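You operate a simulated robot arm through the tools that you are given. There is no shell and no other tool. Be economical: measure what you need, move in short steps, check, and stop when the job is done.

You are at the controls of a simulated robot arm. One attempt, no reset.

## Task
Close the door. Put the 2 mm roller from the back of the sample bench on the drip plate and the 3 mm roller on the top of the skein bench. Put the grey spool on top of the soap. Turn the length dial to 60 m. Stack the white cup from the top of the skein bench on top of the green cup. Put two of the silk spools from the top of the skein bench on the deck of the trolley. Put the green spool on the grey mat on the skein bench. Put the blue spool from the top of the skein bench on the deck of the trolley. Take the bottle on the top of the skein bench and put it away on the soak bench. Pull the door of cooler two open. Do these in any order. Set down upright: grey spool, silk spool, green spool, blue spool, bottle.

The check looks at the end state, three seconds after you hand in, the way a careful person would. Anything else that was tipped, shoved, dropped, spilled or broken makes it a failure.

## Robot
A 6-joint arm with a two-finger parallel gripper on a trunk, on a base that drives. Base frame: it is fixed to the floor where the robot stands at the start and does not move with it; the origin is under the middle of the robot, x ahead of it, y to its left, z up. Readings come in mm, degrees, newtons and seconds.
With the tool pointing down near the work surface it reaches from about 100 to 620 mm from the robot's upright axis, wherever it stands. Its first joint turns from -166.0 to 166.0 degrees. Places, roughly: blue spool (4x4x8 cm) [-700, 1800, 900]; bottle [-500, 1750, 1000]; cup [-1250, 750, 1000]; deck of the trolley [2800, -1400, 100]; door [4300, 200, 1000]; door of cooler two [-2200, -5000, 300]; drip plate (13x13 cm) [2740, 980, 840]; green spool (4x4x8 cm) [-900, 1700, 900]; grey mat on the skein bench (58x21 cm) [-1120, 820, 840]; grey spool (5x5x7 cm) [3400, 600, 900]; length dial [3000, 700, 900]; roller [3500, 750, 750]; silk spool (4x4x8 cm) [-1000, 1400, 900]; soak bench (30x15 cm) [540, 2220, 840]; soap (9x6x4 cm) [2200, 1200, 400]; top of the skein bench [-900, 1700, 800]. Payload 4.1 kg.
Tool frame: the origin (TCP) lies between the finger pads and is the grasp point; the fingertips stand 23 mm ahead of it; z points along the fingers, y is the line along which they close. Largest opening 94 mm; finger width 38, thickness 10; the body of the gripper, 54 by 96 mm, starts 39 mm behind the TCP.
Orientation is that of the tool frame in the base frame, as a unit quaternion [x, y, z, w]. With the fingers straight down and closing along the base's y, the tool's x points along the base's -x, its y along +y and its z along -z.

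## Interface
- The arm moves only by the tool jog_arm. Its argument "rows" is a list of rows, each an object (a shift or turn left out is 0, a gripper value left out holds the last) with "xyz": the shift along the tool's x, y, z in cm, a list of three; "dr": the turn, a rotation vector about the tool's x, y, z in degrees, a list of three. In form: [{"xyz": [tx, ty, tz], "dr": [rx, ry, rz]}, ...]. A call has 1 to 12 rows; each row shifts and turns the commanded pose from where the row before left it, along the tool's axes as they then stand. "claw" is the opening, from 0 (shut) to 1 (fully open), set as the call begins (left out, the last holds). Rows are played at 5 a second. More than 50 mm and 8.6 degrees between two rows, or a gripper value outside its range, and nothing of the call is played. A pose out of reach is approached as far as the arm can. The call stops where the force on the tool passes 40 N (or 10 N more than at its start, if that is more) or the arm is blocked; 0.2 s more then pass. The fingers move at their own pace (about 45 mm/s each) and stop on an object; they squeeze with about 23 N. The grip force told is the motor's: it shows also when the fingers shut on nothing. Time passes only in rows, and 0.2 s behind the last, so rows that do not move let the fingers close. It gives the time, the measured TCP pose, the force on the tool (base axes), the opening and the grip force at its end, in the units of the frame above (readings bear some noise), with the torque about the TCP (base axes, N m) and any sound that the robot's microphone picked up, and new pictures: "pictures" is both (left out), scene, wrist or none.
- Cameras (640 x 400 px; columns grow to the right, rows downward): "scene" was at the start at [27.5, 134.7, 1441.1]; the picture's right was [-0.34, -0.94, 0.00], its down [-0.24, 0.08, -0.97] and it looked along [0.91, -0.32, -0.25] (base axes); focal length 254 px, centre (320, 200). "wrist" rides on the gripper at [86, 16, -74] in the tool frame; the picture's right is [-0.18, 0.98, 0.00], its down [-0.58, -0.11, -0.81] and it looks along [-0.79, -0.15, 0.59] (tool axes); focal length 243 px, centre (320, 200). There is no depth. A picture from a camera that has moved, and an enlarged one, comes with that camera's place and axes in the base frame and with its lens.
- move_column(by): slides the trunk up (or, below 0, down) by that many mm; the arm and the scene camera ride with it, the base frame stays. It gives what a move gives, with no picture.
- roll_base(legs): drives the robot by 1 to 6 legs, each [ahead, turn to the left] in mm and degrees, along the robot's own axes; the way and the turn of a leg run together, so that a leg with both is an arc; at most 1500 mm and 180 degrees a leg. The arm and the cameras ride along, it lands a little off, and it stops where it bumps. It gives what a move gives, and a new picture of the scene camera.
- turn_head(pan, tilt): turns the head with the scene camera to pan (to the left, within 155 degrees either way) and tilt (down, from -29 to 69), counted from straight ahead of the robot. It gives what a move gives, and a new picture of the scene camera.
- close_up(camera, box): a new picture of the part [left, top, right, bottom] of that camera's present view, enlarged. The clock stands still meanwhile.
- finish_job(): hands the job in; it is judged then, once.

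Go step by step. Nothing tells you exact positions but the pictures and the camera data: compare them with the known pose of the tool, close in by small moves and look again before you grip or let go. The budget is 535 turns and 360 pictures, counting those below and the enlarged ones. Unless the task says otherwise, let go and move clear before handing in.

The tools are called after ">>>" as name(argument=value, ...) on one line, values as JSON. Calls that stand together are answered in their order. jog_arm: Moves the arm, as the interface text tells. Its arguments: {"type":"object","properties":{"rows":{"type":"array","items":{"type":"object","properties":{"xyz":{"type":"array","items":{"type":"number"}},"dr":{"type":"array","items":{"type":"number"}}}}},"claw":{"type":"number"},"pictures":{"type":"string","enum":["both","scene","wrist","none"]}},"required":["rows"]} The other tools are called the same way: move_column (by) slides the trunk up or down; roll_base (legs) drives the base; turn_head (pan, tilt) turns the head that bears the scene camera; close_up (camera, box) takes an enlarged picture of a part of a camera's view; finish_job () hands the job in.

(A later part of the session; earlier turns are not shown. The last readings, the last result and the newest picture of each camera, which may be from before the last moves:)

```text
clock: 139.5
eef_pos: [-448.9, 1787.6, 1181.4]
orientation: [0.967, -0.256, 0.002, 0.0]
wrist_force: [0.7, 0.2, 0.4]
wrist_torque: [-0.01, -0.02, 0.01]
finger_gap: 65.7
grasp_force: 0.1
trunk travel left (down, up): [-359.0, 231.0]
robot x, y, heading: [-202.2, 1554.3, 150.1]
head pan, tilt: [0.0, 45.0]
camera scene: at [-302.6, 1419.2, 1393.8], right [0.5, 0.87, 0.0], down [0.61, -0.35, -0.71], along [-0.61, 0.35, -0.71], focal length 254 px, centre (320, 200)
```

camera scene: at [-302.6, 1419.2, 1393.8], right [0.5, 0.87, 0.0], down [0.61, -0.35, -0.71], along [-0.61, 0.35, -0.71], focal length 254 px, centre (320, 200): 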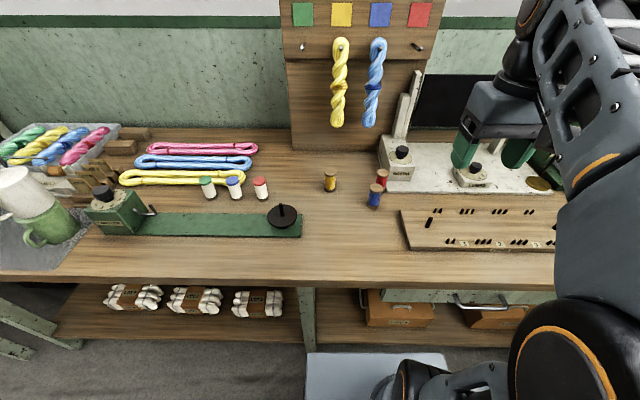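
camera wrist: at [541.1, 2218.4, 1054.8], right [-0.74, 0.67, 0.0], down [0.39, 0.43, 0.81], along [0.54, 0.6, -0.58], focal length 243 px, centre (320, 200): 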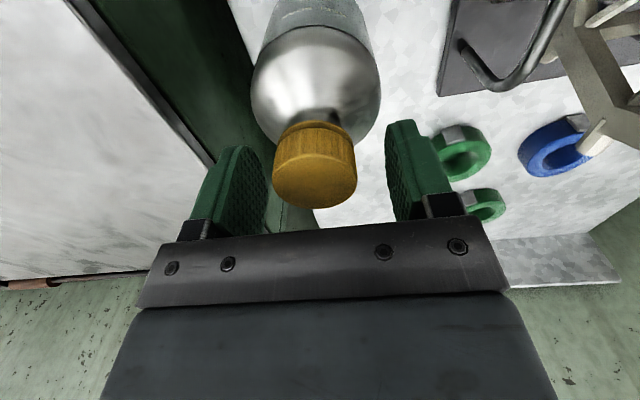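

>>> jog_arm(rows=[{"xyz": [-3, 1.1, 1]}, {"xyz": [-3, 1.1, 2]}, {"xyz": [-3, 1.1, 2]}, {"xyz": [-3, 1.1, 2.4]}, {"xyz": [-3, 1.1, 2.4]}, {"xyz": [-3, 1.1, 2.4]}, {"xyz": [-3, 1.1, 2.4]}, {"xyz": [-2.8, 1, 2.4]}], claw=0.62, pictures="wrist")

```text
clock: 141.3
eef_pos: [-699.4, 1831.0, 1009.4]
orientation: [0.967, -0.256, 0.001, -0.001]
wrist_force: [0.2, 0.4, -0.4]
wrist_torque: [-0.05, 0.0, -0.02]
finger_gap: 58.3
grasp_force: 0.0
trunk travel left (down, up): [-359.0, 231.0]
robot x, y, heading: [-201.2, 1554.7, 150.4]
head pan, tilt: [0.0, 45.0]
camera wrist: at [-631.5, 1774.4, 1083.8], right [-0.65, -0.76, 0.0], down [-0.45, 0.38, 0.81], along [-0.61, 0.52, -0.59], focal length 243 px, centre (320, 200)
```

wrist: 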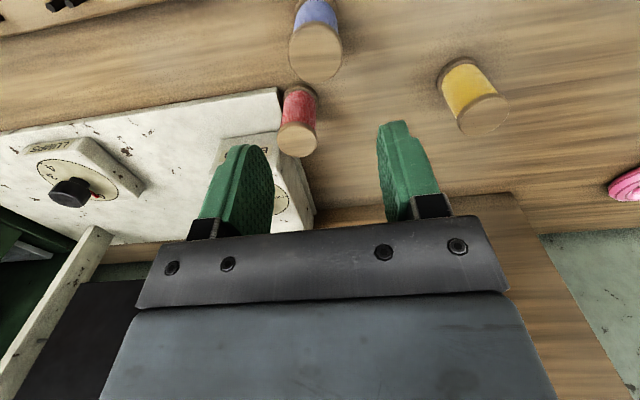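

>>> jog_arm(rows=[{"xyz": [0.6, -0.1, 2.5]}, {"xyz": [0.5, 0, 2.5]}, {"xyz": [0, 0, 2.5]}], pictures="wrist")

```text
clock: 142.1
eef_pos: [-689.5, 1824.3, 933.7]
orientation: [0.967, -0.256, 0.001, -0.001]
wrist_force: [-0.1, 0.4, 1.2]
wrist_torque: [-0.02, -0.01, 0.0]
finger_gap: 58.2
grasp_force: 0.0
trunk travel left (down, up): [-359.0, 231.0]
robot x, y, heading: [-201.2, 1552.2, 150.2]
head pan, tilt: [0.0, 45.0]
camera wrist: at [-621.8, 1769.3, 1008.6], right [-0.65, -0.76, 0.0], down [-0.45, 0.38, 0.81], along [-0.61, 0.52, -0.59], focal length 243 px, centre (320, 200)
```

wrist: 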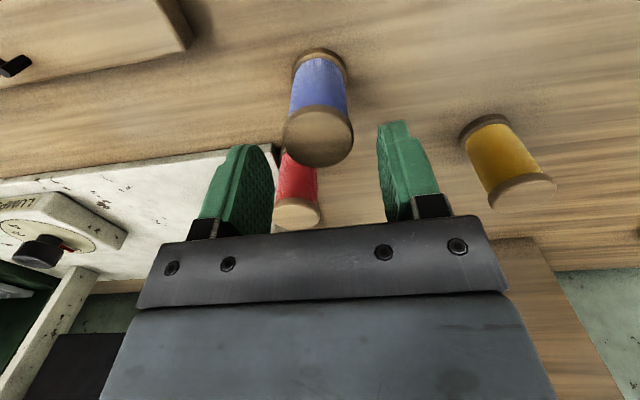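

>>> jog_arm(rows=[{"xyz": [0.1, -0.1, 2]}, {"xyz": [0, 0, 2]}, {"xyz": [0, 0, 1.5]}], pictures="none")

>>> jog_arm(rows=[{}, {}, {}], claw=0, pictures="wrist")

```text
clock: 142.9
eef_pos: [-686.8, 1826.5, 881.9]
orientation: [0.967, -0.256, 0.002, 0.0]
wrist_force: [-0.1, 0.0, 0.0]
wrist_torque: [0.02, 0.03, 0.0]
finger_gap: 58.5
grasp_force: 0.1
trunk travel left (down, up): [-359.0, 231.0]
robot x, y, heading: [-199.6, 1551.7, 150.0]
head pan, tilt: [0.0, 45.0]
```

```text
clock: 143.7
eef_pos: [-687.8, 1826.2, 881.0]
orientation: [0.967, -0.256, 0.002, 0.0]
wrist_force: [-0.3, -0.1, 0.2]
wrist_torque: [-0.01, 0.03, 0.01]
finger_gap: 36.5
grasp_force: 23.6
trunk travel left (down, up): [-359.0, 231.0]
robot x, y, heading: [-203.9, 1555.9, 150.5]
head pan, tilt: [0.0, 45.0]
camera wrist: at [-619.2, 1770.4, 955.8], right [-0.65, -0.76, 0.0], down [-0.45, 0.38, 0.8], along [-0.61, 0.52, -0.59], focal length 243 px, centre (320, 200)
```

wrist: 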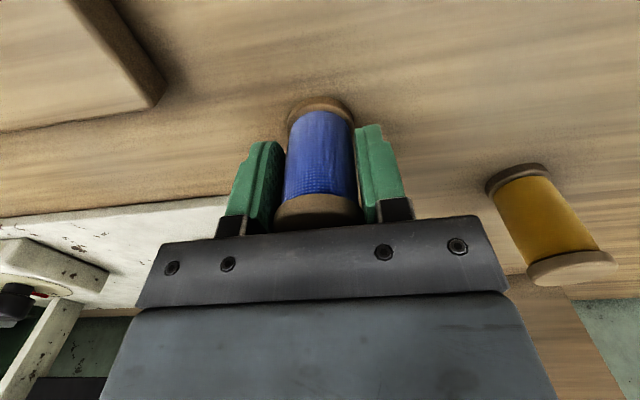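

Blue spool gripped. I lift, retract and drive toward the trolley, looking around on the way.

>>> jog_arm(rows=[{"xyz": [0, 0, -0.5]}, {"xyz": [0, 0, -1.5]}, {"xyz": [0, 0, -3]}, {"xyz": [0, 0, -4]}, {"xyz": [0, 0, -4]}, {"xyz": [0, 0, -4]}, {"xyz": [2, 0, -4]}, {"xyz": [4, 0, -1]}, {"xyz": [4, 0, 0]}, {"xyz": [4, 0, 0]}, {"xyz": [4, 0, 0]}, {"xyz": [4, 0, 0]}], pictures="none")

>>> roll_base(legs=[[-250, 0], [0, -92], [0, -91], [1500, 0], [1000, 0]])

>>> turn_head(pan=-25, tilt=25)

```text
clock: 146.3
eef_pos: [-496.2, 1716.4, 1100.3]
orientation: [0.966, -0.257, 0.003, 0.0]
wrist_force: [-0.2, -0.3, -0.5]
wrist_torque: [0.02, -0.02, 0.02]
finger_gap: 36.9
grasp_force: 22.8
trunk travel left (down, up): [-359.0, 231.0]
robot x, y, heading: [-203.6, 1554.9, 150.3]
head pan, tilt: [0.0, 45.0]
```

```text
clock: 167.6
eef_pos: [2427.9, -11.4, 1100.2]
orientation: [0.256, 0.967, 0.0, -0.001]
wrist_force: [-1.1, 0.0, -0.5]
wrist_torque: [-0.01, -0.01, -0.04]
finger_gap: 36.8
grasp_force: 23.0
trunk travel left (down, up): [-359.0, 231.0]
robot x, y, heading: [2132.0, 155.9, -29.8]
head pan, tilt: [0.0, 45.0]
camera scene: at [2233.6, 286.1, 1393.8], right [-0.5, -0.87, 0.0], down [-0.61, 0.35, -0.71], along [0.61, -0.35, -0.71], focal length 254 px, centre (320, 200)
```

scene: 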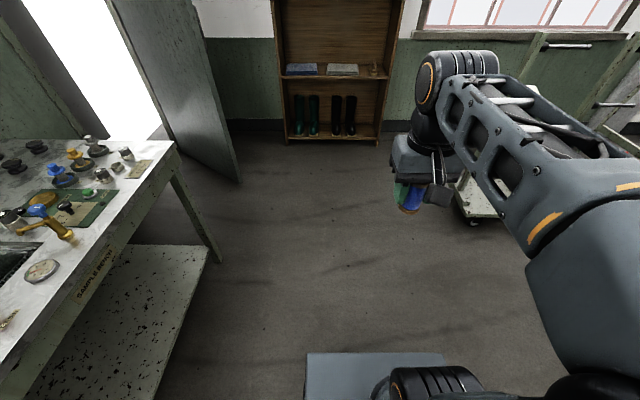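

```text
clock: 168.5
eef_pos: [2428.7, -10.7, 1100.0]
orientation: [0.257, 0.967, 0.0, -0.002]
wrist_force: [0.7, -0.2, -0.7]
wrist_torque: [-0.04, 0.01, 0.02]
finger_gap: 36.7
grasp_force: 23.2
trunk travel left (down, up): [-359.0, 231.0]
robot x, y, heading: [2131.7, 155.8, -29.8]
head pan, tilt: [-25.0, 25.0]
camera scene: at [2216.3, 251.2, 1424.3], right [-0.82, -0.58, 0.0], down [-0.24, 0.35, -0.91], along [0.52, -0.74, -0.42], focal length 254 px, centre (320, 200)
```

scene: 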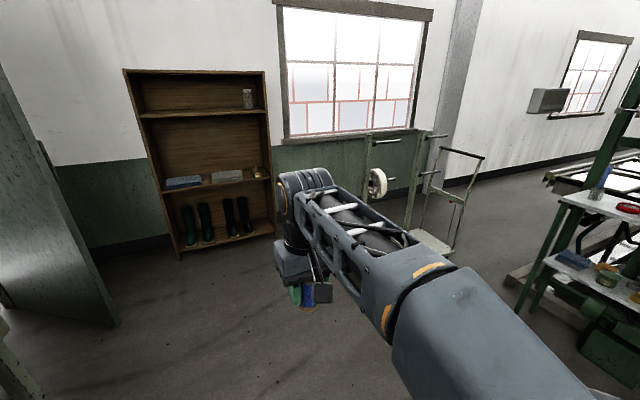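

>>> turn_head(pan=-50, tilt=25)

```text
clock: 169.3
eef_pos: [2429.3, -11.9, 1100.1]
orientation: [0.257, 0.967, 0.0, -0.003]
wrist_force: [-0.4, 0.5, -0.1]
wrist_torque: [0.02, 0.01, 0.03]
finger_gap: 36.7
grasp_force: 23.4
trunk travel left (down, up): [-359.0, 231.0]
robot x, y, heading: [2134.0, 150.8, -29.6]
head pan, tilt: [-50.0, 25.0]
camera scene: at [2179.5, 235.8, 1424.3], right [-0.98, -0.18, 0.0], down [-0.08, 0.42, -0.91], along [0.16, -0.89, -0.42], focal length 254 px, centre (320, 200)
```

scene: 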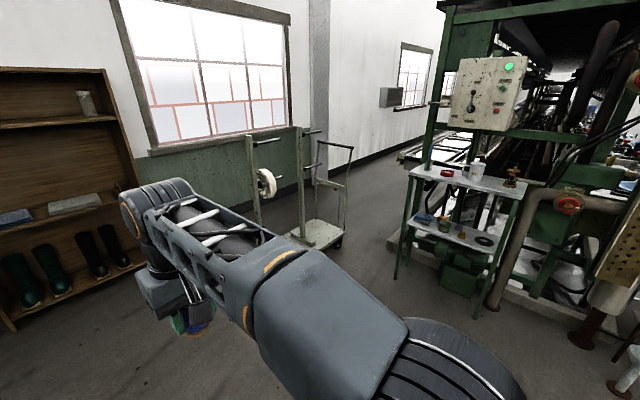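

>>> roll_base(legs=[[0, -35], [650, 0]])

>>> turn_head(pan=0, tilt=30)

```text
clock: 174.6
eef_pos: [2543.2, -738.2, 1101.0]
orientation: [0.541, 0.841, -0.001, -0.001]
wrist_force: [-0.5, 1.1, -0.7]
wrist_torque: [-0.02, -0.01, 0.01]
finger_gap: 36.6
grasp_force: 23.3
trunk travel left (down, up): [-359.0, 231.0]
robot x, y, heading: [2398.0, -433.2, -65.3]
head pan, tilt: [-50.0, 25.0]
camera scene: at [2485.3, -391.7, 1424.3], right [-0.9, 0.43, 0.0], down [0.18, 0.38, -0.91], along [-0.39, -0.82, -0.42], focal length 254 px, centre (320, 200)
```

scene: 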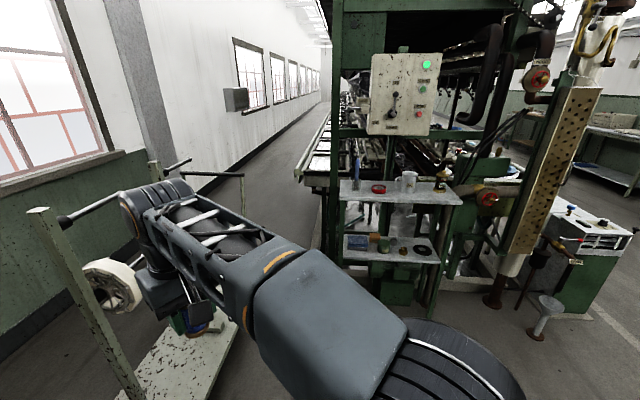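

```text
clock: 175.8
eef_pos: [2543.4, -738.3, 1101.1]
orientation: [0.541, 0.841, 0.0, 0.0]
wrist_force: [0.2, 0.7, -0.6]
wrist_torque: [-0.02, -0.03, 0.01]
finger_gap: 36.8
grasp_force: 23.3
trunk travel left (down, up): [-359.0, 231.0]
robot x, y, heading: [2401.5, -432.7, -65.5]
head pan, tilt: [0.0, 30.0]
camera scene: at [2562.5, -390.9, 1416.4], right [-0.91, -0.41, 0.0], down [-0.21, 0.46, -0.87], along [0.36, -0.79, -0.5], focal length 254 px, centre (320, 200)
```

scene: 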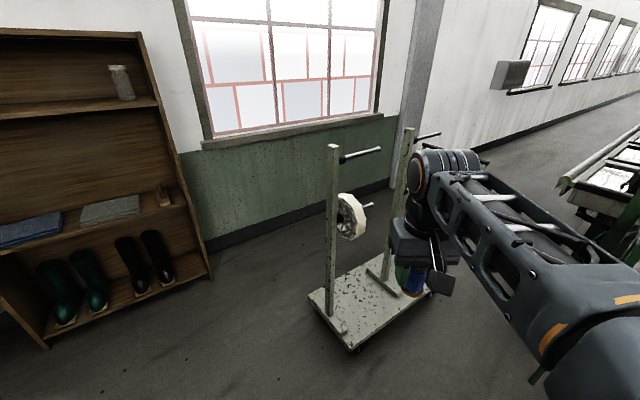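

The trolley deck lies roughly a 40×60 cm area, with two posts along its midline. I'll place things on the near-left strip, approaching from the near end.

>>> roll_base(legs=[[0, 35.5], [660, 0], [0, -90]])

>>> turn_head(pan=0, tilt=50)

```text
clock: 184.9
eef_pos: [2801.9, -1058.1, 1100.7]
orientation: [0.861, 0.509, 0.0, -0.001]
wrist_force: [-0.3, 0.6, -0.4]
wrist_torque: [-0.03, -0.01, 0.01]
finger_gap: 36.7
grasp_force: 22.6
trunk travel left (down, up): [-359.0, 231.0]
robot x, y, heading: [2959.0, -760.5, -118.8]
head pan, tilt: [0.0, 30.0]
camera scene: at [3091.4, -867.1, 1416.4], right [-0.88, 0.48, 0.0], down [0.24, 0.44, -0.87], along [-0.42, -0.76, -0.5], focal length 254 px, centre (320, 200)
```

scene: 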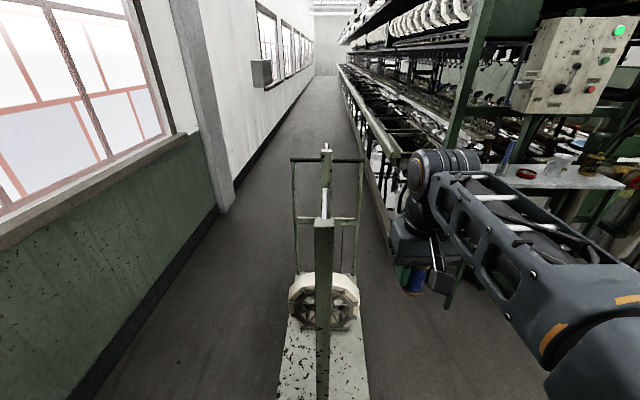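

```text
clock: 185.7
eef_pos: [2801.2, -1058.7, 1100.6]
orientation: [0.861, 0.509, 0.001, -0.002]
wrist_force: [-0.7, -0.2, -1.3]
wrist_torque: [-0.02, -0.01, 0.02]
finger_gap: 37.0
grasp_force: 23.2
trunk travel left (down, up): [-359.0, 231.0]
robot x, y, heading: [2962.0, -758.2, -118.7]
head pan, tilt: [0.0, 50.0]
camera scene: at [3097.9, -855.4, 1386.9], right [-0.88, 0.48, 0.0], down [0.37, 0.67, -0.64], along [-0.31, -0.56, -0.77], focal length 254 px, centre (320, 200)
```

scene: 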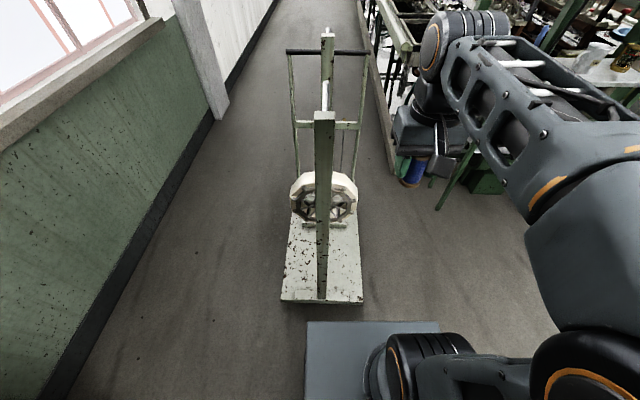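

The near end of the deck is ~430 mm ahead; its right strip (right of the posts) is free. I lower the trunk and then extend over the strip.

>>> move_column(by=-355)

>>> jog_arm(rows=[{"xyz": [0, 0.6, 3]}, {"xyz": [0, 0.6, 4]}, {"xyz": [-2, 0.6, 4]}, {"xyz": [-3, 0.5, 3]}, {"xyz": [-4, 0, 2]}, {"xyz": [-4, 0, 2]}, {"xyz": [-4, 0, 2]}, {"xyz": [-4, 0, 2]}, {"xyz": [-4, 0, 2]}], pictures="both")

```text
clock: 189.2
eef_pos: [2802.3, -1058.9, 744.3]
orientation: [0.861, 0.509, 0.0, -0.001]
wrist_force: [-0.3, 0.0, -0.5]
wrist_torque: [-0.05, 0.02, 0.03]
finger_gap: 36.8
grasp_force: 23.0
trunk travel left (down, up): [-4.0, 586.0]
robot x, y, heading: [2959.2, -759.4, -118.5]
head pan, tilt: [0.0, 50.0]
```

```text
clock: 191.2
eef_pos: [2700.7, -1288.4, 505.4]
orientation: [0.86, 0.51, -0.001, -0.002]
wrist_force: [0.2, 0.7, -0.6]
wrist_torque: [-0.02, -0.01, 0.03]
finger_gap: 37.0
grasp_force: 22.7
trunk travel left (down, up): [-4.0, 586.0]
robot x, y, heading: [2963.2, -756.2, -118.8]
head pan, tilt: [0.0, 50.0]
camera scene: at [3098.0, -855.1, 1031.9], right [-0.88, 0.48, 0.0], down [0.37, 0.67, -0.64], along [-0.31, -0.56, -0.77], focal length 254 px, centre (320, 200)
camera wrist: at [2757.4, -1219.8, 580.2], right [0.77, -0.63, 0.0], down [-0.37, -0.46, 0.81], along [-0.51, -0.62, -0.59], focal length 243 px, centre (320, 200)
```

scene: 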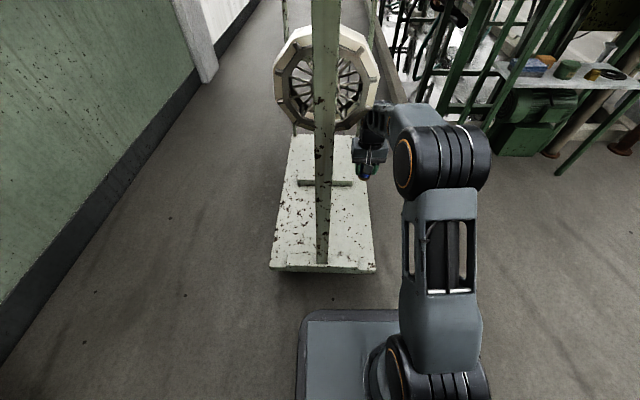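
wrist: 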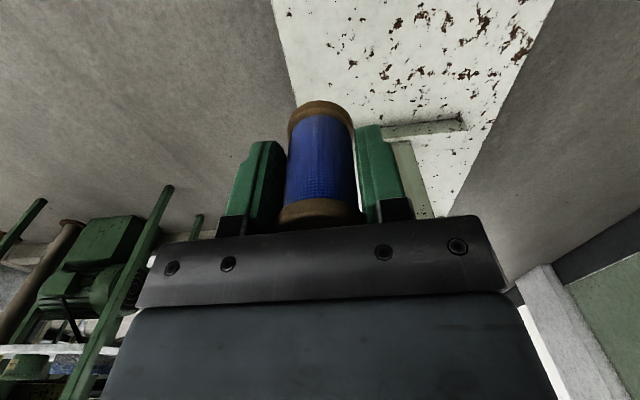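

The base front is safely ~150 mm from the trolley. Deck is near z≈165; I lower the spool.

>>> jog_arm(rows=[{"xyz": [0, 0, 3]}, {"xyz": [0, 0, 4]}, {"xyz": [0, 0, 4]}, {"xyz": [0, 0, 4]}, {"xyz": [0, 0, 4]}, {"xyz": [0, 0, 3]}, {"xyz": [0, 0, 2]}], pictures="both")

```text
clock: 192.8
eef_pos: [2700.4, -1285.0, 263.4]
orientation: [0.861, 0.509, 0.0, -0.001]
wrist_force: [-0.4, -0.1, -0.1]
wrist_torque: [-0.04, 0.02, -0.01]
finger_gap: 36.6
grasp_force: 23.0
trunk travel left (down, up): [-4.0, 586.0]
robot x, y, heading: [2959.4, -756.7, -118.9]
head pan, tilt: [0.0, 50.0]
camera scene: at [3097.9, -855.3, 1031.9], right [-0.88, 0.48, 0.0], down [0.37, 0.67, -0.64], along [-0.31, -0.56, -0.77], focal length 254 px, centre (320, 200)
camera wrist: at [2758.0, -1217.1, 338.0], right [0.77, -0.63, 0.0], down [-0.37, -0.46, 0.81], along [-0.51, -0.62, -0.59], focal length 243 px, centre (320, 200)
```

scene: 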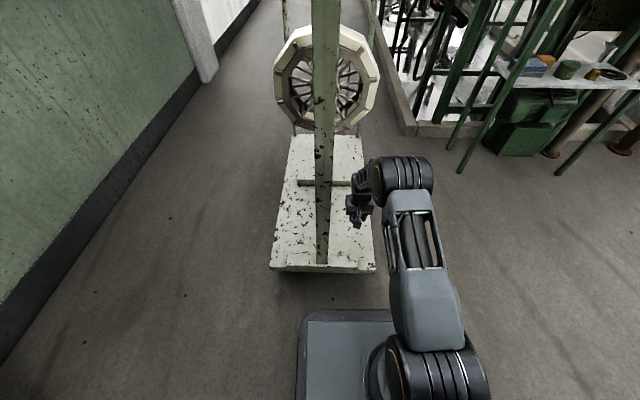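
wrist: 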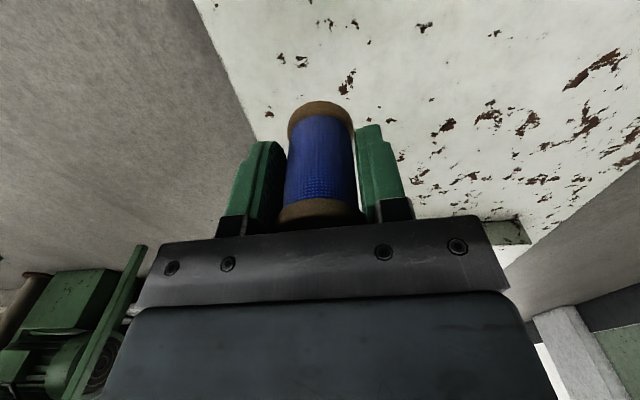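

>>> jog_arm(rows=[{"xyz": [0, 0, 1]}, {"xyz": [0, 0, 1]}, {"xyz": [0, 0, 0.4]}], pictures="none")

>>> jog_arm(rows=[{"xyz": [0, 0, 0.3]}, {"xyz": [0, 0, 0.3]}], pictures="wrist")

```text
clock: 193.6
eef_pos: [2702.0, -1286.5, 240.1]
orientation: [0.861, 0.509, 0.001, -0.001]
wrist_force: [-0.1, -0.1, -0.5]
wrist_torque: [0.0, -0.02, 0.02]
finger_gap: 36.8
grasp_force: 23.9
trunk travel left (down, up): [-4.0, 586.0]
robot x, y, heading: [2957.1, -760.0, -118.7]
head pan, tilt: [0.0, 50.0]
```

```text
clock: 194.2
eef_pos: [2700.8, -1286.6, 234.8]
orientation: [0.861, 0.509, 0.0, -0.001]
wrist_force: [-0.1, -0.4, -0.5]
wrist_torque: [-0.01, 0.01, 0.01]
finger_gap: 36.9
grasp_force: 22.6
trunk travel left (down, up): [-4.0, 586.0]
robot x, y, heading: [2956.7, -757.4, -118.6]
head pan, tilt: [0.0, 50.0]
camera wrist: at [2757.9, -1218.5, 309.0], right [0.77, -0.63, 0.0], down [-0.37, -0.46, 0.81], along [-0.51, -0.62, -0.59], focal length 243 px, centre (320, 200)
```

wrist: 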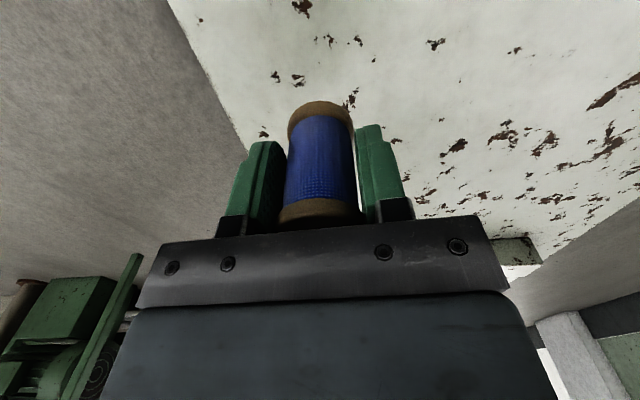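

>>> jog_arm(rows=[{"xyz": [0, 0, 0.4]}, {"xyz": [0, 0, 0.3]}, {"xyz": [0, 0, 0.2]}], pictures="none")

>>> jog_arm(rows=[{"xyz": [0, 0, 0.2]}, {"xyz": [0, 0, 0.2]}], pictures="none")

```text
clock: 195.0
eef_pos: [2700.9, -1287.6, 225.9]
orientation: [0.861, 0.509, 0.002, -0.002]
wrist_force: [-0.9, 0.5, -1.5]
wrist_torque: [0.03, 0.03, -0.02]
finger_gap: 36.4
grasp_force: 22.8
trunk travel left (down, up): [-4.0, 586.0]
robot x, y, heading: [2958.7, -762.3, -118.9]
head pan, tilt: [0.0, 50.0]
```

```text
clock: 195.6
eef_pos: [2700.6, -1286.9, 221.6]
orientation: [0.861, 0.509, 0.0, -0.001]
wrist_force: [-0.1, -0.1, -0.6]
wrist_torque: [-0.02, -0.02, -0.02]
finger_gap: 36.7
grasp_force: 23.2
trunk travel left (down, up): [-4.0, 586.0]
robot x, y, heading: [2960.4, -757.3, -118.9]
head pan, tilt: [0.0, 50.0]
```

>>> jog_arm(rows=[{"xyz": [0, 0, 0.2]}, {"xyz": [0, 0, 0.2]}], pictures="none")

>>> jog_arm(rows=[{"xyz": [0, 0, 0.2]}, {"xyz": [0, 0, 0.2]}], pictures="wrist")

```text
clock: 196.2
eef_pos: [2701.0, -1287.0, 216.6]
orientation: [0.861, 0.509, 0.001, -0.002]
wrist_force: [1.3, 0.0, -0.6]
wrist_torque: [0.02, 0.0, -0.01]
finger_gap: 36.7
grasp_force: 22.7
trunk travel left (down, up): [-4.0, 586.0]
robot x, y, heading: [2960.2, -762.2, -118.8]
head pan, tilt: [0.0, 50.0]
```

```text
clock: 196.8
eef_pos: [2701.1, -1287.8, 214.1]
orientation: [0.861, 0.509, 0.001, -0.002]
wrist_force: [0.1, 0.1, -1.3]
wrist_torque: [0.05, 0.01, -0.03]
finger_gap: 36.8
grasp_force: 22.7
trunk travel left (down, up): [-4.0, 586.0]
robot x, y, heading: [2959.2, -758.6, -118.8]
head pan, tilt: [0.0, 50.0]
camera wrist: at [2758.0, -1218.6, 287.6], right [0.77, -0.63, 0.0], down [-0.37, -0.46, 0.8], along [-0.51, -0.62, -0.59], focal length 243 px, centre (320, 200)
```

wrist: 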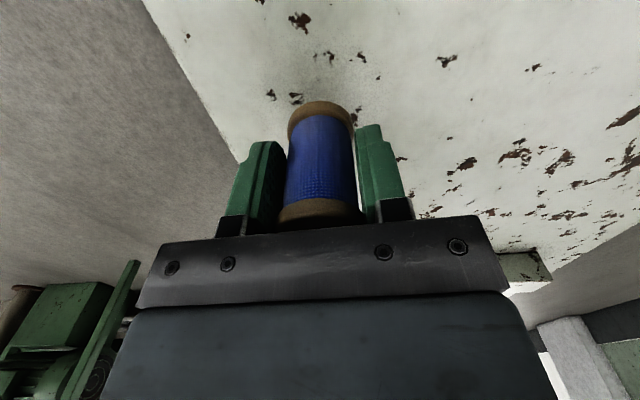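

>>> jog_arm(rows=[{"xyz": [0, 0, 0.2]}, {"xyz": [0, 0, 0.2]}, {"xyz": [0, 0, 0.2]}], pictures="none")

>>> jog_arm(rows=[{"xyz": [0, 0, 0.2]}, {"xyz": [0, 0, 0.2]}], pictures="none")

```text
clock: 197.6
eef_pos: [2700.7, -1287.0, 207.1]
orientation: [0.861, 0.509, 0.001, -0.002]
wrist_force: [0.5, -0.7, -1.2]
wrist_torque: [-0.02, -0.02, -0.01]
finger_gap: 36.8
grasp_force: 23.3
trunk travel left (down, up): [-4.0, 586.0]
robot x, y, heading: [2960.5, -762.3, -118.8]
head pan, tilt: [0.0, 50.0]
```

```text
clock: 198.2
eef_pos: [2701.0, -1286.2, 203.9]
orientation: [0.861, 0.509, 0.001, -0.002]
wrist_force: [-1.1, -0.5, -0.5]
wrist_torque: [-0.03, -0.01, -0.06]
finger_gap: 36.5
grasp_force: 23.1
trunk travel left (down, up): [-4.0, 586.0]
robot x, y, heading: [2960.5, -757.8, -119.0]
head pan, tilt: [0.0, 50.0]
```

>>> jog_arm(rows=[{"xyz": [0, 0, 0.2]}, {"xyz": [0, 0, 0.2]}, {"xyz": [0, 0, 0.1]}], pictures="none")

>>> jog_arm(rows=[{"xyz": [0, 0, 0.2]}, {"xyz": [0, 0, 0.1]}], pictures="wrist")

```text
clock: 199.0
eef_pos: [2701.5, -1287.3, 198.8]
orientation: [0.861, 0.509, 0.0, -0.002]
wrist_force: [0.9, 0.3, -0.6]
wrist_torque: [0.02, 0.02, 0.0]
finger_gap: 36.6
grasp_force: 23.0
trunk travel left (down, up): [-4.0, 586.0]
robot x, y, heading: [2962.4, -757.8, -118.6]
head pan, tilt: [0.0, 50.0]
```

```text
clock: 199.6
eef_pos: [2701.8, -1286.0, 195.5]
orientation: [0.861, 0.509, 0.0, -0.002]
wrist_force: [0.3, 0.4, -0.3]
wrist_torque: [0.02, -0.04, 0.0]
finger_gap: 36.9
grasp_force: 23.0
trunk travel left (down, up): [-4.0, 586.0]
robot x, y, heading: [2960.9, -760.2, -118.7]
head pan, tilt: [0.0, 50.0]
camera wrist: at [2758.4, -1218.1, 269.7], right [0.77, -0.63, 0.0], down [-0.37, -0.46, 0.81], along [-0.51, -0.62, -0.59], focal length 243 px, centre (320, 200)
```

wrist: 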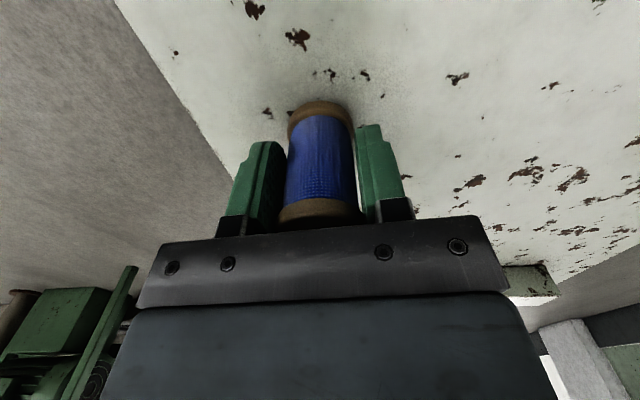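

>>> jog_arm(rows=[{"xyz": [0, 0, 0.2]}, {"xyz": [0, 0, 0.1]}], pictures="none")

>>> jog_arm(rows=[{"xyz": [0, 0, 0.1]}, {"xyz": [0, 0, 0.1]}], pictures="none")

>>> jog_arm(rows=[{"xyz": [0, 0, 0.1]}, {"xyz": [0, 0, 0.1]}], pictures="none")

```text
clock: 200.2
eef_pos: [2700.2, -1286.1, 191.9]
orientation: [0.861, 0.509, 0.0, -0.001]
wrist_force: [0.3, 0.7, -0.1]
wrist_torque: [0.04, -0.01, 0.02]
finger_gap: 36.7
grasp_force: 23.2
trunk travel left (down, up): [-4.0, 586.0]
robot x, y, heading: [2960.0, -758.8, -119.0]
head pan, tilt: [0.0, 50.0]
```

```text
clock: 200.8
eef_pos: [2701.0, -1285.9, 190.6]
orientation: [0.86, 0.51, 0.0, -0.001]
wrist_force: [0.3, 0.0, 2.7]
wrist_torque: [0.02, -0.07, 0.02]
finger_gap: 36.6
grasp_force: 23.1
trunk travel left (down, up): [-4.0, 586.0]
robot x, y, heading: [2961.6, -758.8, -119.0]
head pan, tilt: [0.0, 50.0]
```

```text
clock: 201.4
eef_pos: [2699.6, -1286.7, 190.7]
orientation: [0.861, 0.508, 0.0, -0.001]
wrist_force: [2.9, 4.5, 18.2]
wrist_torque: [0.14, -0.11, 0.01]
finger_gap: 36.8
grasp_force: 23.2
trunk travel left (down, up): [-4.0, 586.0]
robot x, y, heading: [2963.3, -760.0, -118.7]
head pan, tilt: [0.0, 50.0]
```

Contact at TCP z=191. I ease off and release, then rise.

>>> jog_arm(rows=[{"xyz": [0, 0, -0.2]}, {}], pictures="none")

>>> jog_arm(rows=[{}, {}, {}], claw=0.62, pictures="none")

>>> jog_arm(rows=[{"xyz": [0, 0, -1]}, {"xyz": [0, 0, -2]}, {"xyz": [0, 0, -3]}, {"xyz": [0, 0, -4]}, {"xyz": [0, 0, -4]}, {"xyz": [0, 0, -4]}, {"xyz": [0, 0, -4]}, {"xyz": [0, 0, -4]}, {"xyz": [4, 0, -2]}, {"xyz": [4, 0, -2]}, {"xyz": [4, 0, -2]}, {"xyz": [4, 0, -2]}], pictures="wrist")

```text
clock: 202.0
eef_pos: [2701.0, -1286.4, 189.9]
orientation: [0.861, 0.509, 0.001, -0.001]
wrist_force: [-0.7, -3.5, 6.2]
wrist_torque: [-0.16, 0.06, 0.02]
finger_gap: 36.5
grasp_force: 23.1
trunk travel left (down, up): [-4.0, 586.0]
robot x, y, heading: [2959.4, -763.0, -118.7]
head pan, tilt: [0.0, 50.0]
```

```text
clock: 202.8
eef_pos: [2700.8, -1286.6, 189.6]
orientation: [0.861, 0.509, 0.001, -0.001]
wrist_force: [-1.2, 0.1, -0.3]
wrist_torque: [0.0, -0.03, 0.01]
finger_gap: 58.3
grasp_force: 0.2
trunk travel left (down, up): [-4.0, 586.0]
robot x, y, heading: [2958.1, -761.9, -119.0]
head pan, tilt: [0.0, 50.0]
```

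```text
clock: 205.4
eef_pos: [2779.6, -1147.7, 530.2]
orientation: [0.86, 0.51, 0.001, -0.002]
wrist_force: [0.4, 0.0, -0.5]
wrist_torque: [0.0, -0.03, -0.04]
finger_gap: 58.3
grasp_force: 0.0
trunk travel left (down, up): [-4.0, 586.0]
robot x, y, heading: [2963.9, -756.3, -119.0]
head pan, tilt: [0.0, 50.0]
camera wrist: at [2836.1, -1078.5, 604.6], right [0.77, -0.63, 0.0], down [-0.37, -0.46, 0.8], along [-0.51, -0.62, -0.59], focal length 243 px, centre (320, 200)
```

wrist: 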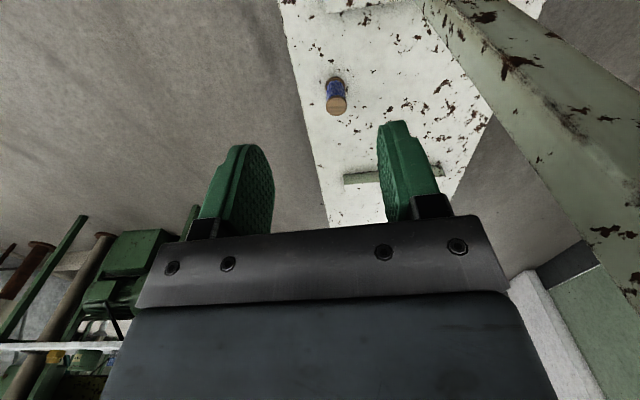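

The blue spool stands upright on the deck. I raise the trunk and drive to the sample bench.

>>> move_column(by=355)

>>> roll_base(legs=[[-60, 0], [0, -135], [700, 0], [0, -46]])

>>> jog_arm(rows=[{"xyz": [0, 0, -4]}, {"xyz": [0, 0, -4]}, {"xyz": [0, 0, -4]}, {"xyz": [0, 0, -4]}, {"xyz": [0, 0, -4]}, {"xyz": [0, 0, -4]}, {"xyz": [0, 0, -4]}, {"xyz": [0, 0, -2]}], pictures="wrist")

```text
clock: 208.8
eef_pos: [2778.8, -1146.9, 885.4]
orientation: [0.86, 0.51, 0.001, -0.001]
wrist_force: [0.0, -0.4, 0.1]
wrist_torque: [-0.02, -0.02, 0.01]
finger_gap: 58.3
grasp_force: 0.1
trunk travel left (down, up): [-359.0, 231.0]
robot x, y, heading: [2962.3, -762.1, -118.5]
head pan, tilt: [0.0, 50.0]
```

```text
clock: 221.0
eef_pos: [3006.7, 341.9, 885.5]
orientation: [-0.487, 0.874, -0.001, 0.0]
wrist_force: [-0.6, 0.5, 1.1]
wrist_torque: [-0.02, -0.01, 0.03]
finger_gap: 58.1
grasp_force: 0.1
trunk travel left (down, up): [-359.0, 231.0]
robot x, y, heading: [2799.8, -32.5, 58.2]
head pan, tilt: [0.0, 50.0]
camera scene: at [2672.0, 66.6, 1386.8], right [0.85, -0.53, 0.0], down [-0.4, -0.65, -0.64], along [0.34, 0.55, -0.77], focal length 254 px, centre (320, 200)
```

scene: 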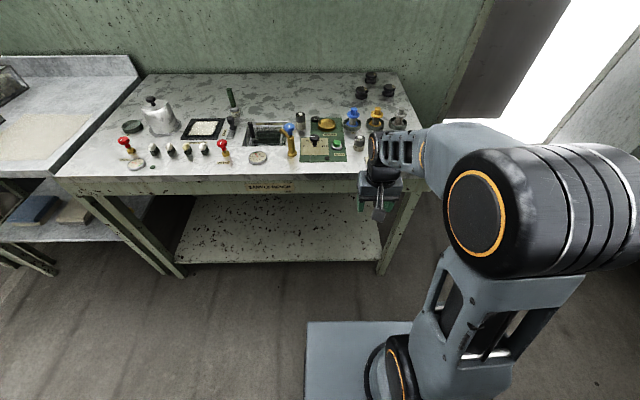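

```text
clock: 222.8
eef_pos: [3006.6, 341.6, 1186.3]
orientation: [-0.487, 0.874, -0.002, -0.002]
wrist_force: [-0.1, -0.2, -0.5]
wrist_torque: [0.02, -0.03, 0.02]
finger_gap: 58.1
grasp_force: 0.1
trunk travel left (down, up): [-359.0, 231.0]
robot x, y, heading: [2804.2, -38.4, 58.2]
head pan, tilt: [0.0, 50.0]
camera wrist: at [2947.9, 277.4, 1259.6], right [-0.74, 0.67, 0.0], down [0.4, 0.44, 0.8], along [0.54, 0.59, -0.59], focal length 243 px, centre (320, 200)
```

wrist: 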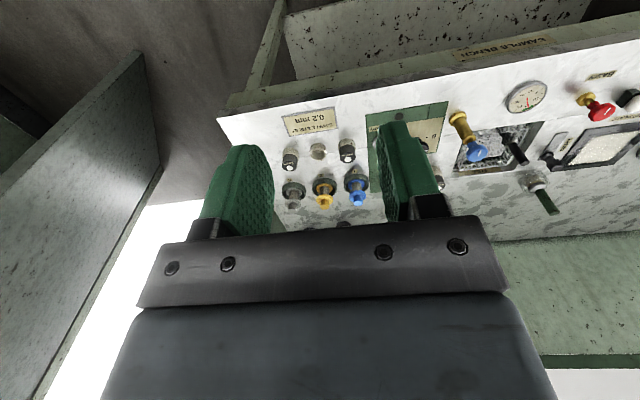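

>>> close_up(camera="scene", box=[100, 60, 280, 190])

>>> close_up(camera="scene", box=[230, 60, 430, 190])

>>> close_up(camera="wrist", box=[220, 60, 480, 240])

```text
3.08 times, centred on (190, 125) of scene
camera zoom: at [2671.9, 66.5, 1386.8], right [0.85, -0.53, 0.0], down [-0.4, -0.65, -0.64], along [0.34, 0.55, -0.77], focal length 780 px, centre (720, 431)
```

zoom: 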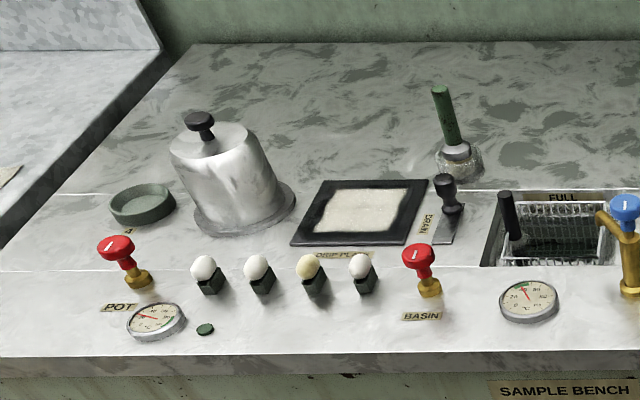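

```text
3.08 times, centred on (330, 125) of scene
camera zoom: at [2671.9, 66.5, 1386.8], right [0.85, -0.53, 0.0], down [-0.4, -0.65, -0.64], along [0.34, 0.55, -0.77], focal length 780 px, centre (289, 431)
```

zoom: 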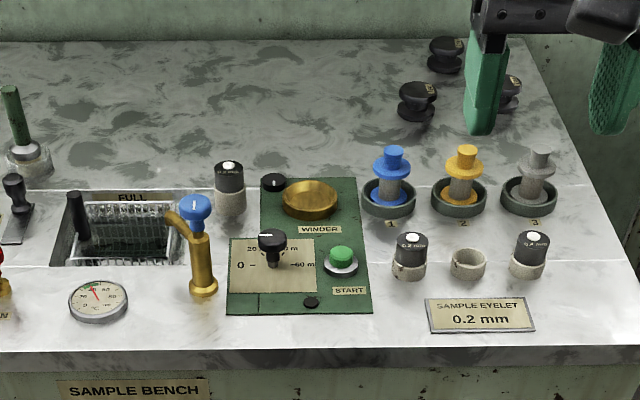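

```text
2.22 times, centred on (350, 150) of wrist
camera zoom: at [2947.9, 277.4, 1259.6], right [-0.74, 0.67, 0.0], down [0.4, 0.44, 0.8], along [0.54, 0.59, -0.59], focal length 539 px, centre (253, 311)
```

zoom: 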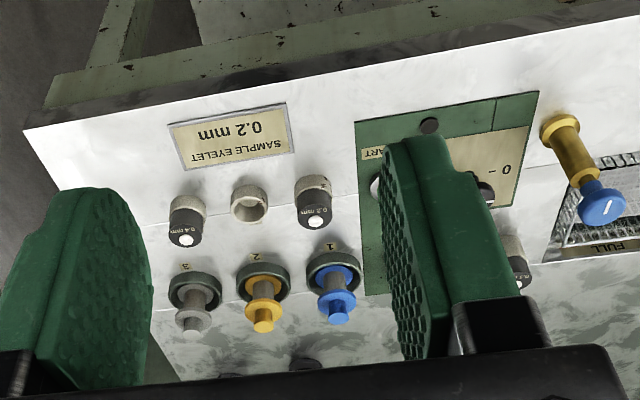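

>>> close_up(camera="scene", box=[345, 62, 409, 102])

>>> close_up(camera="scene", box=[295, 100, 359, 165])

```text
10.00 times, centred on (377, 82) of scene
camera zoom: at [2671.9, 66.5, 1386.8], right [0.85, -0.53, 0.0], down [-0.4, -0.65, -0.64], along [0.34, 0.55, -0.77], focal length 2535 px, centre (-250, 1380)
```

zoom: 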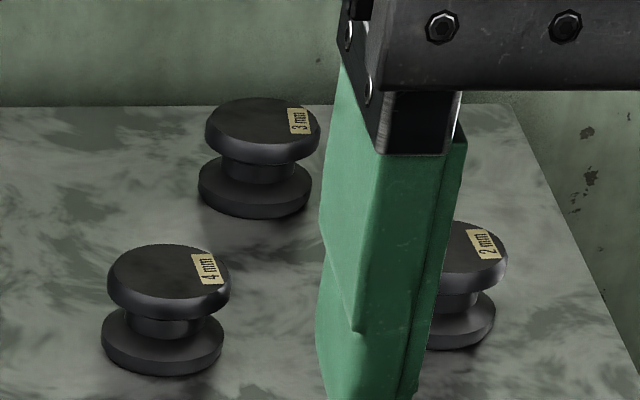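

```text
6.15 times, centred on (327, 132) of scene
camera zoom: at [2671.9, 66.5, 1386.8], right [0.85, -0.53, 0.0], down [-0.4, -0.65, -0.64], along [0.34, 0.55, -0.77], focal length 1560 px, centre (277, 615)
```

zoom: 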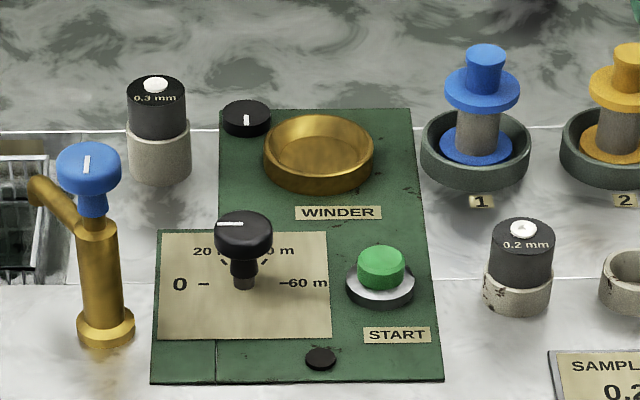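

The 2 mm and 3 mm rollers stand at the back right end of the bench, dial points at 0 (60 is half a turn clockwise). The bench's right end near the door seems the better approach, so I look at the door first.

>>> turn_head(pan=-40, tilt=15)

```text
clock: 223.8
eef_pos: [3006.9, 341.9, 1184.7]
orientation: [-0.487, 0.873, -0.002, 0.0]
wrist_force: [0.6, -1.3, 0.6]
wrist_torque: [0.0, -0.02, 0.0]
finger_gap: 58.2
grasp_force: 0.1
trunk travel left (down, up): [-359.0, 231.0]
robot x, y, heading: [2803.2, -35.4, 58.3]
head pan, tilt: [-40.0, 15.0]
camera scene: at [2720.1, 30.3, 1440.5], right [0.31, -0.95, 0.0], down [-0.25, -0.08, -0.97], along [0.92, 0.3, -0.26], focal length 254 px, centre (320, 200)
```

scene: 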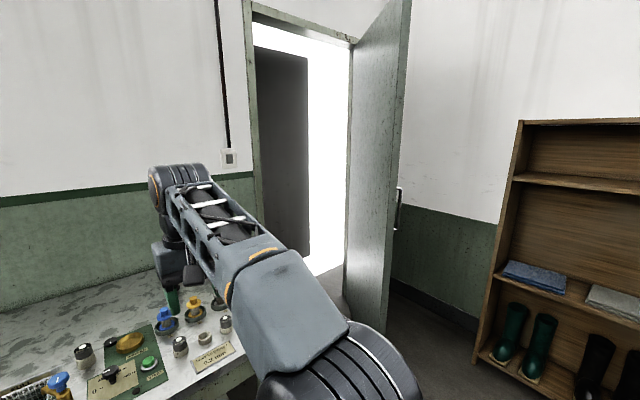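

>>> close_up(camera="scene", box=[230, 180, 430, 350])

>>> close_up(camera="scene", box=[230, 0, 430, 200])

```text
2.35 times, centred on (330, 265) of scene
camera zoom: at [2720.1, 30.3, 1440.5], right [0.31, -0.95, 0.0], down [-0.25, -0.08, -0.97], along [0.92, 0.3, -0.26], focal length 596 px, centre (296, 47)
```

zoom: 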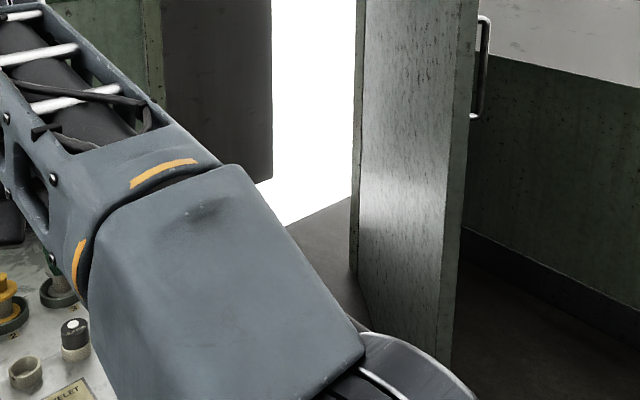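

```text
2.00 times, centred on (330, 100) of scene
camera zoom: at [2720.1, 30.3, 1440.5], right [0.31, -0.95, 0.0], down [-0.25, -0.08, -0.97], along [0.92, 0.3, -0.26], focal length 507 px, centre (300, 400)
```

zoom: 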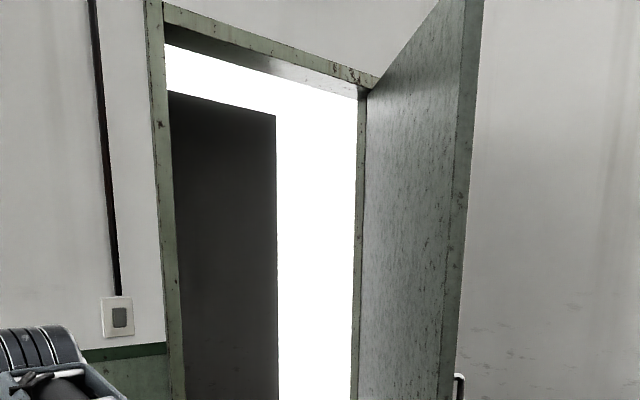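

The door leaf is hinged on its far (right) side and stands open about 60° into the room. I'll drive round to its room-side face and push it shut with the gripper.

>>> roll_base(legs=[[0, -88.2], [1280, 0], [0, 121]])

>>> turn_head(pan=20, tilt=15)

```text
clock: 232.5
eef_pos: [4092.3, -728.1, 1186.0]
orientation: [0.256, 0.967, 0.002, -0.012]
wrist_force: [-5.7, 4.6, -0.7]
wrist_torque: [-0.14, -0.23, -0.31]
finger_gap: 58.0
grasp_force: 0.1
trunk travel left (down, up): [-359.0, 231.0]
robot x, y, heading: [3716.8, -545.7, -28.8]
head pan, tilt: [-40.0, 15.0]
stopped in leg 2: the force on the tool passed its limit (the readings are from after the stop); the commanded pose is now the measured one
camera scene: at [3772.9, -460.4, 1440.7], right [-0.93, -0.36, 0.0], down [-0.09, 0.24, -0.97], along [0.35, -0.9, -0.26], focal length 254 px, centre (320, 200)
```

scene: 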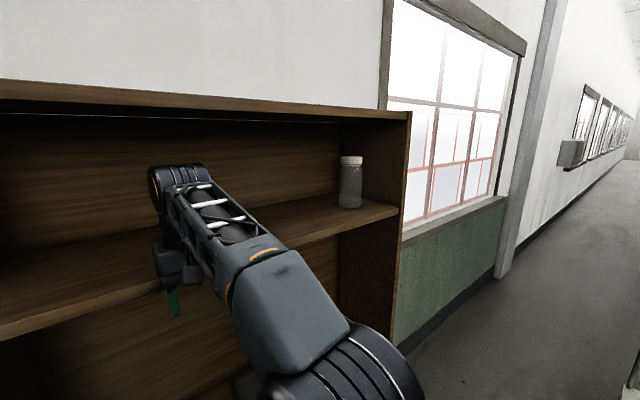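

```text
clock: 233.8
eef_pos: [4092.2, -728.4, 1186.2]
orientation: [0.257, 0.966, 0.001, -0.012]
wrist_force: [-8.4, 5.4, 3.2]
wrist_torque: [-0.33, -0.26, -0.4]
finger_gap: 57.5
grasp_force: 0.0
trunk travel left (down, up): [-359.0, 231.0]
robot x, y, heading: [3713.1, -547.8, -28.9]
head pan, tilt: [20.0, 15.0]
camera scene: at [3831.4, -387.7, 1440.6], right [-0.16, -0.99, 0.0], down [-0.25, 0.04, -0.97], along [0.95, -0.15, -0.26], focal length 254 px, centre (320, 200)
```

scene: 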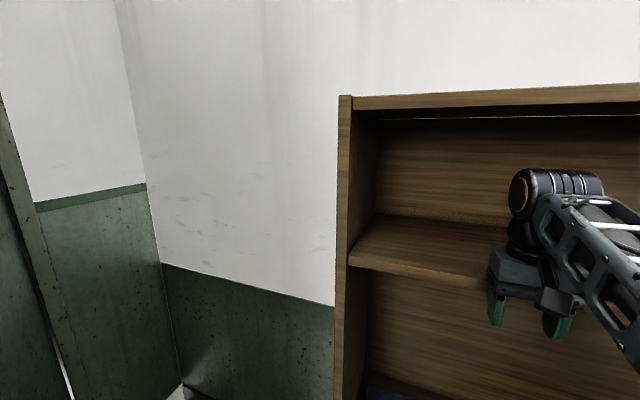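

The gripper touched the bookshelf edge; I back straight away and look for any displacement.

>>> roll_base(legs=[[-250, 0]])

>>> turn_head(pan=10, tilt=25)

```text
clock: 235.7
eef_pos: [3871.8, -606.0, 1185.7]
orientation: [0.258, 0.966, 0.002, -0.013]
wrist_force: [0.2, -0.3, 0.3]
wrist_torque: [0.03, -0.02, 0.01]
finger_gap: 58.3
grasp_force: 0.1
trunk travel left (down, up): [-359.0, 231.0]
robot x, y, heading: [3490.7, -428.7, -29.0]
head pan, tilt: [20.0, 15.0]
camera scene: at [3611.3, -265.4, 1440.6], right [-0.16, -0.99, 0.0], down [-0.26, 0.04, -0.97], along [0.95, -0.15, -0.26], focal length 254 px, centre (320, 200)
```

scene: 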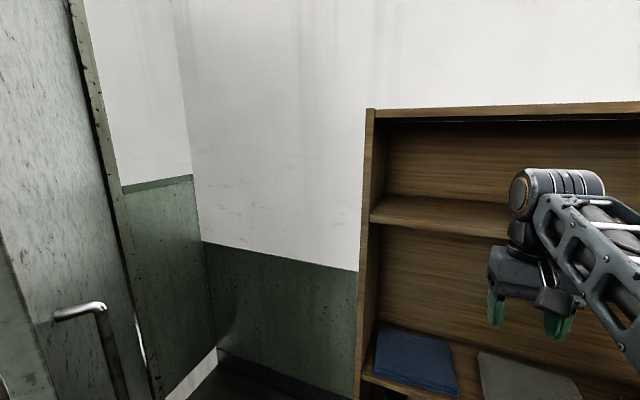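

```text
clock: 236.4
eef_pos: [3872.6, -606.4, 1186.3]
orientation: [0.257, 0.966, 0.002, -0.013]
wrist_force: [-0.6, -0.4, -0.5]
wrist_torque: [0.0, 0.01, -0.02]
finger_gap: 58.1
grasp_force: 0.0
trunk travel left (down, up): [-359.0, 231.0]
robot x, y, heading: [3489.8, -422.6, -29.1]
head pan, tilt: [10.0, 25.0]
camera scene: at [3606.2, -280.8, 1424.4], right [-0.33, -0.94, 0.0], down [-0.4, 0.14, -0.91], along [0.86, -0.3, -0.42], focal length 254 px, centre (320, 200)
```

scene: 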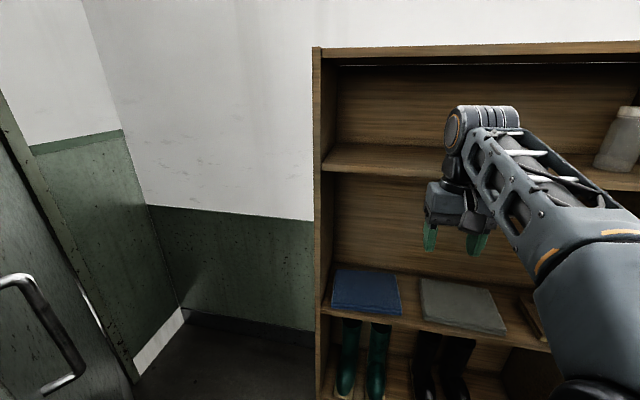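

Nothing on the shelf moved. I level the tool, then drive to a spot in front of the door leaf, clear of the bookshelf.

>>> jog_arm(rows=[{"xyz": [2, 0, 0], "dr": [-0.16, -1.5, 0]}, {"xyz": [3, 0, -1]}], claw=0, pictures="none")

>>> roll_base(legs=[[0, 40.5], [480, 0]])

```text
clock: 237.0
eef_pos: [3827.4, -581.0, 1194.2]
orientation: [0.257, 0.966, 0.0, 0.0]
wrist_force: [-0.6, 0.1, 0.5]
wrist_torque: [0.03, 0.0, 0.01]
finger_gap: 5.5
grasp_force: 0.1
trunk travel left (down, up): [-359.0, 231.0]
robot x, y, heading: [3488.1, -426.7, -29.3]
head pan, tilt: [10.0, 25.0]
```

```text
clock: 241.9
eef_pos: [4309.5, -230.9, 1192.8]
orientation: [-0.094, 0.996, -0.001, 0.0]
wrist_force: [0.5, -0.2, -0.2]
wrist_torque: [-0.03, -0.02, -0.01]
finger_gap: 0.0
grasp_force: 23.1
trunk travel left (down, up): [-359.0, 231.0]
robot x, y, heading: [3950.4, -331.9, 11.3]
head pan, tilt: [10.0, 25.0]
stopped in leg 2: the robot was blocked; the commanded pose is now the measured one
camera scene: at [3945.4, -146.4, 1424.3], right [0.36, -0.93, 0.0], down [-0.39, -0.15, -0.91], along [0.84, 0.33, -0.42], focal length 254 px, centre (320, 200)
```

scene: 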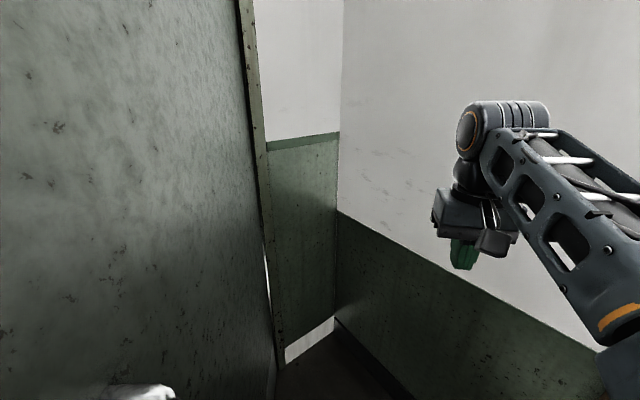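

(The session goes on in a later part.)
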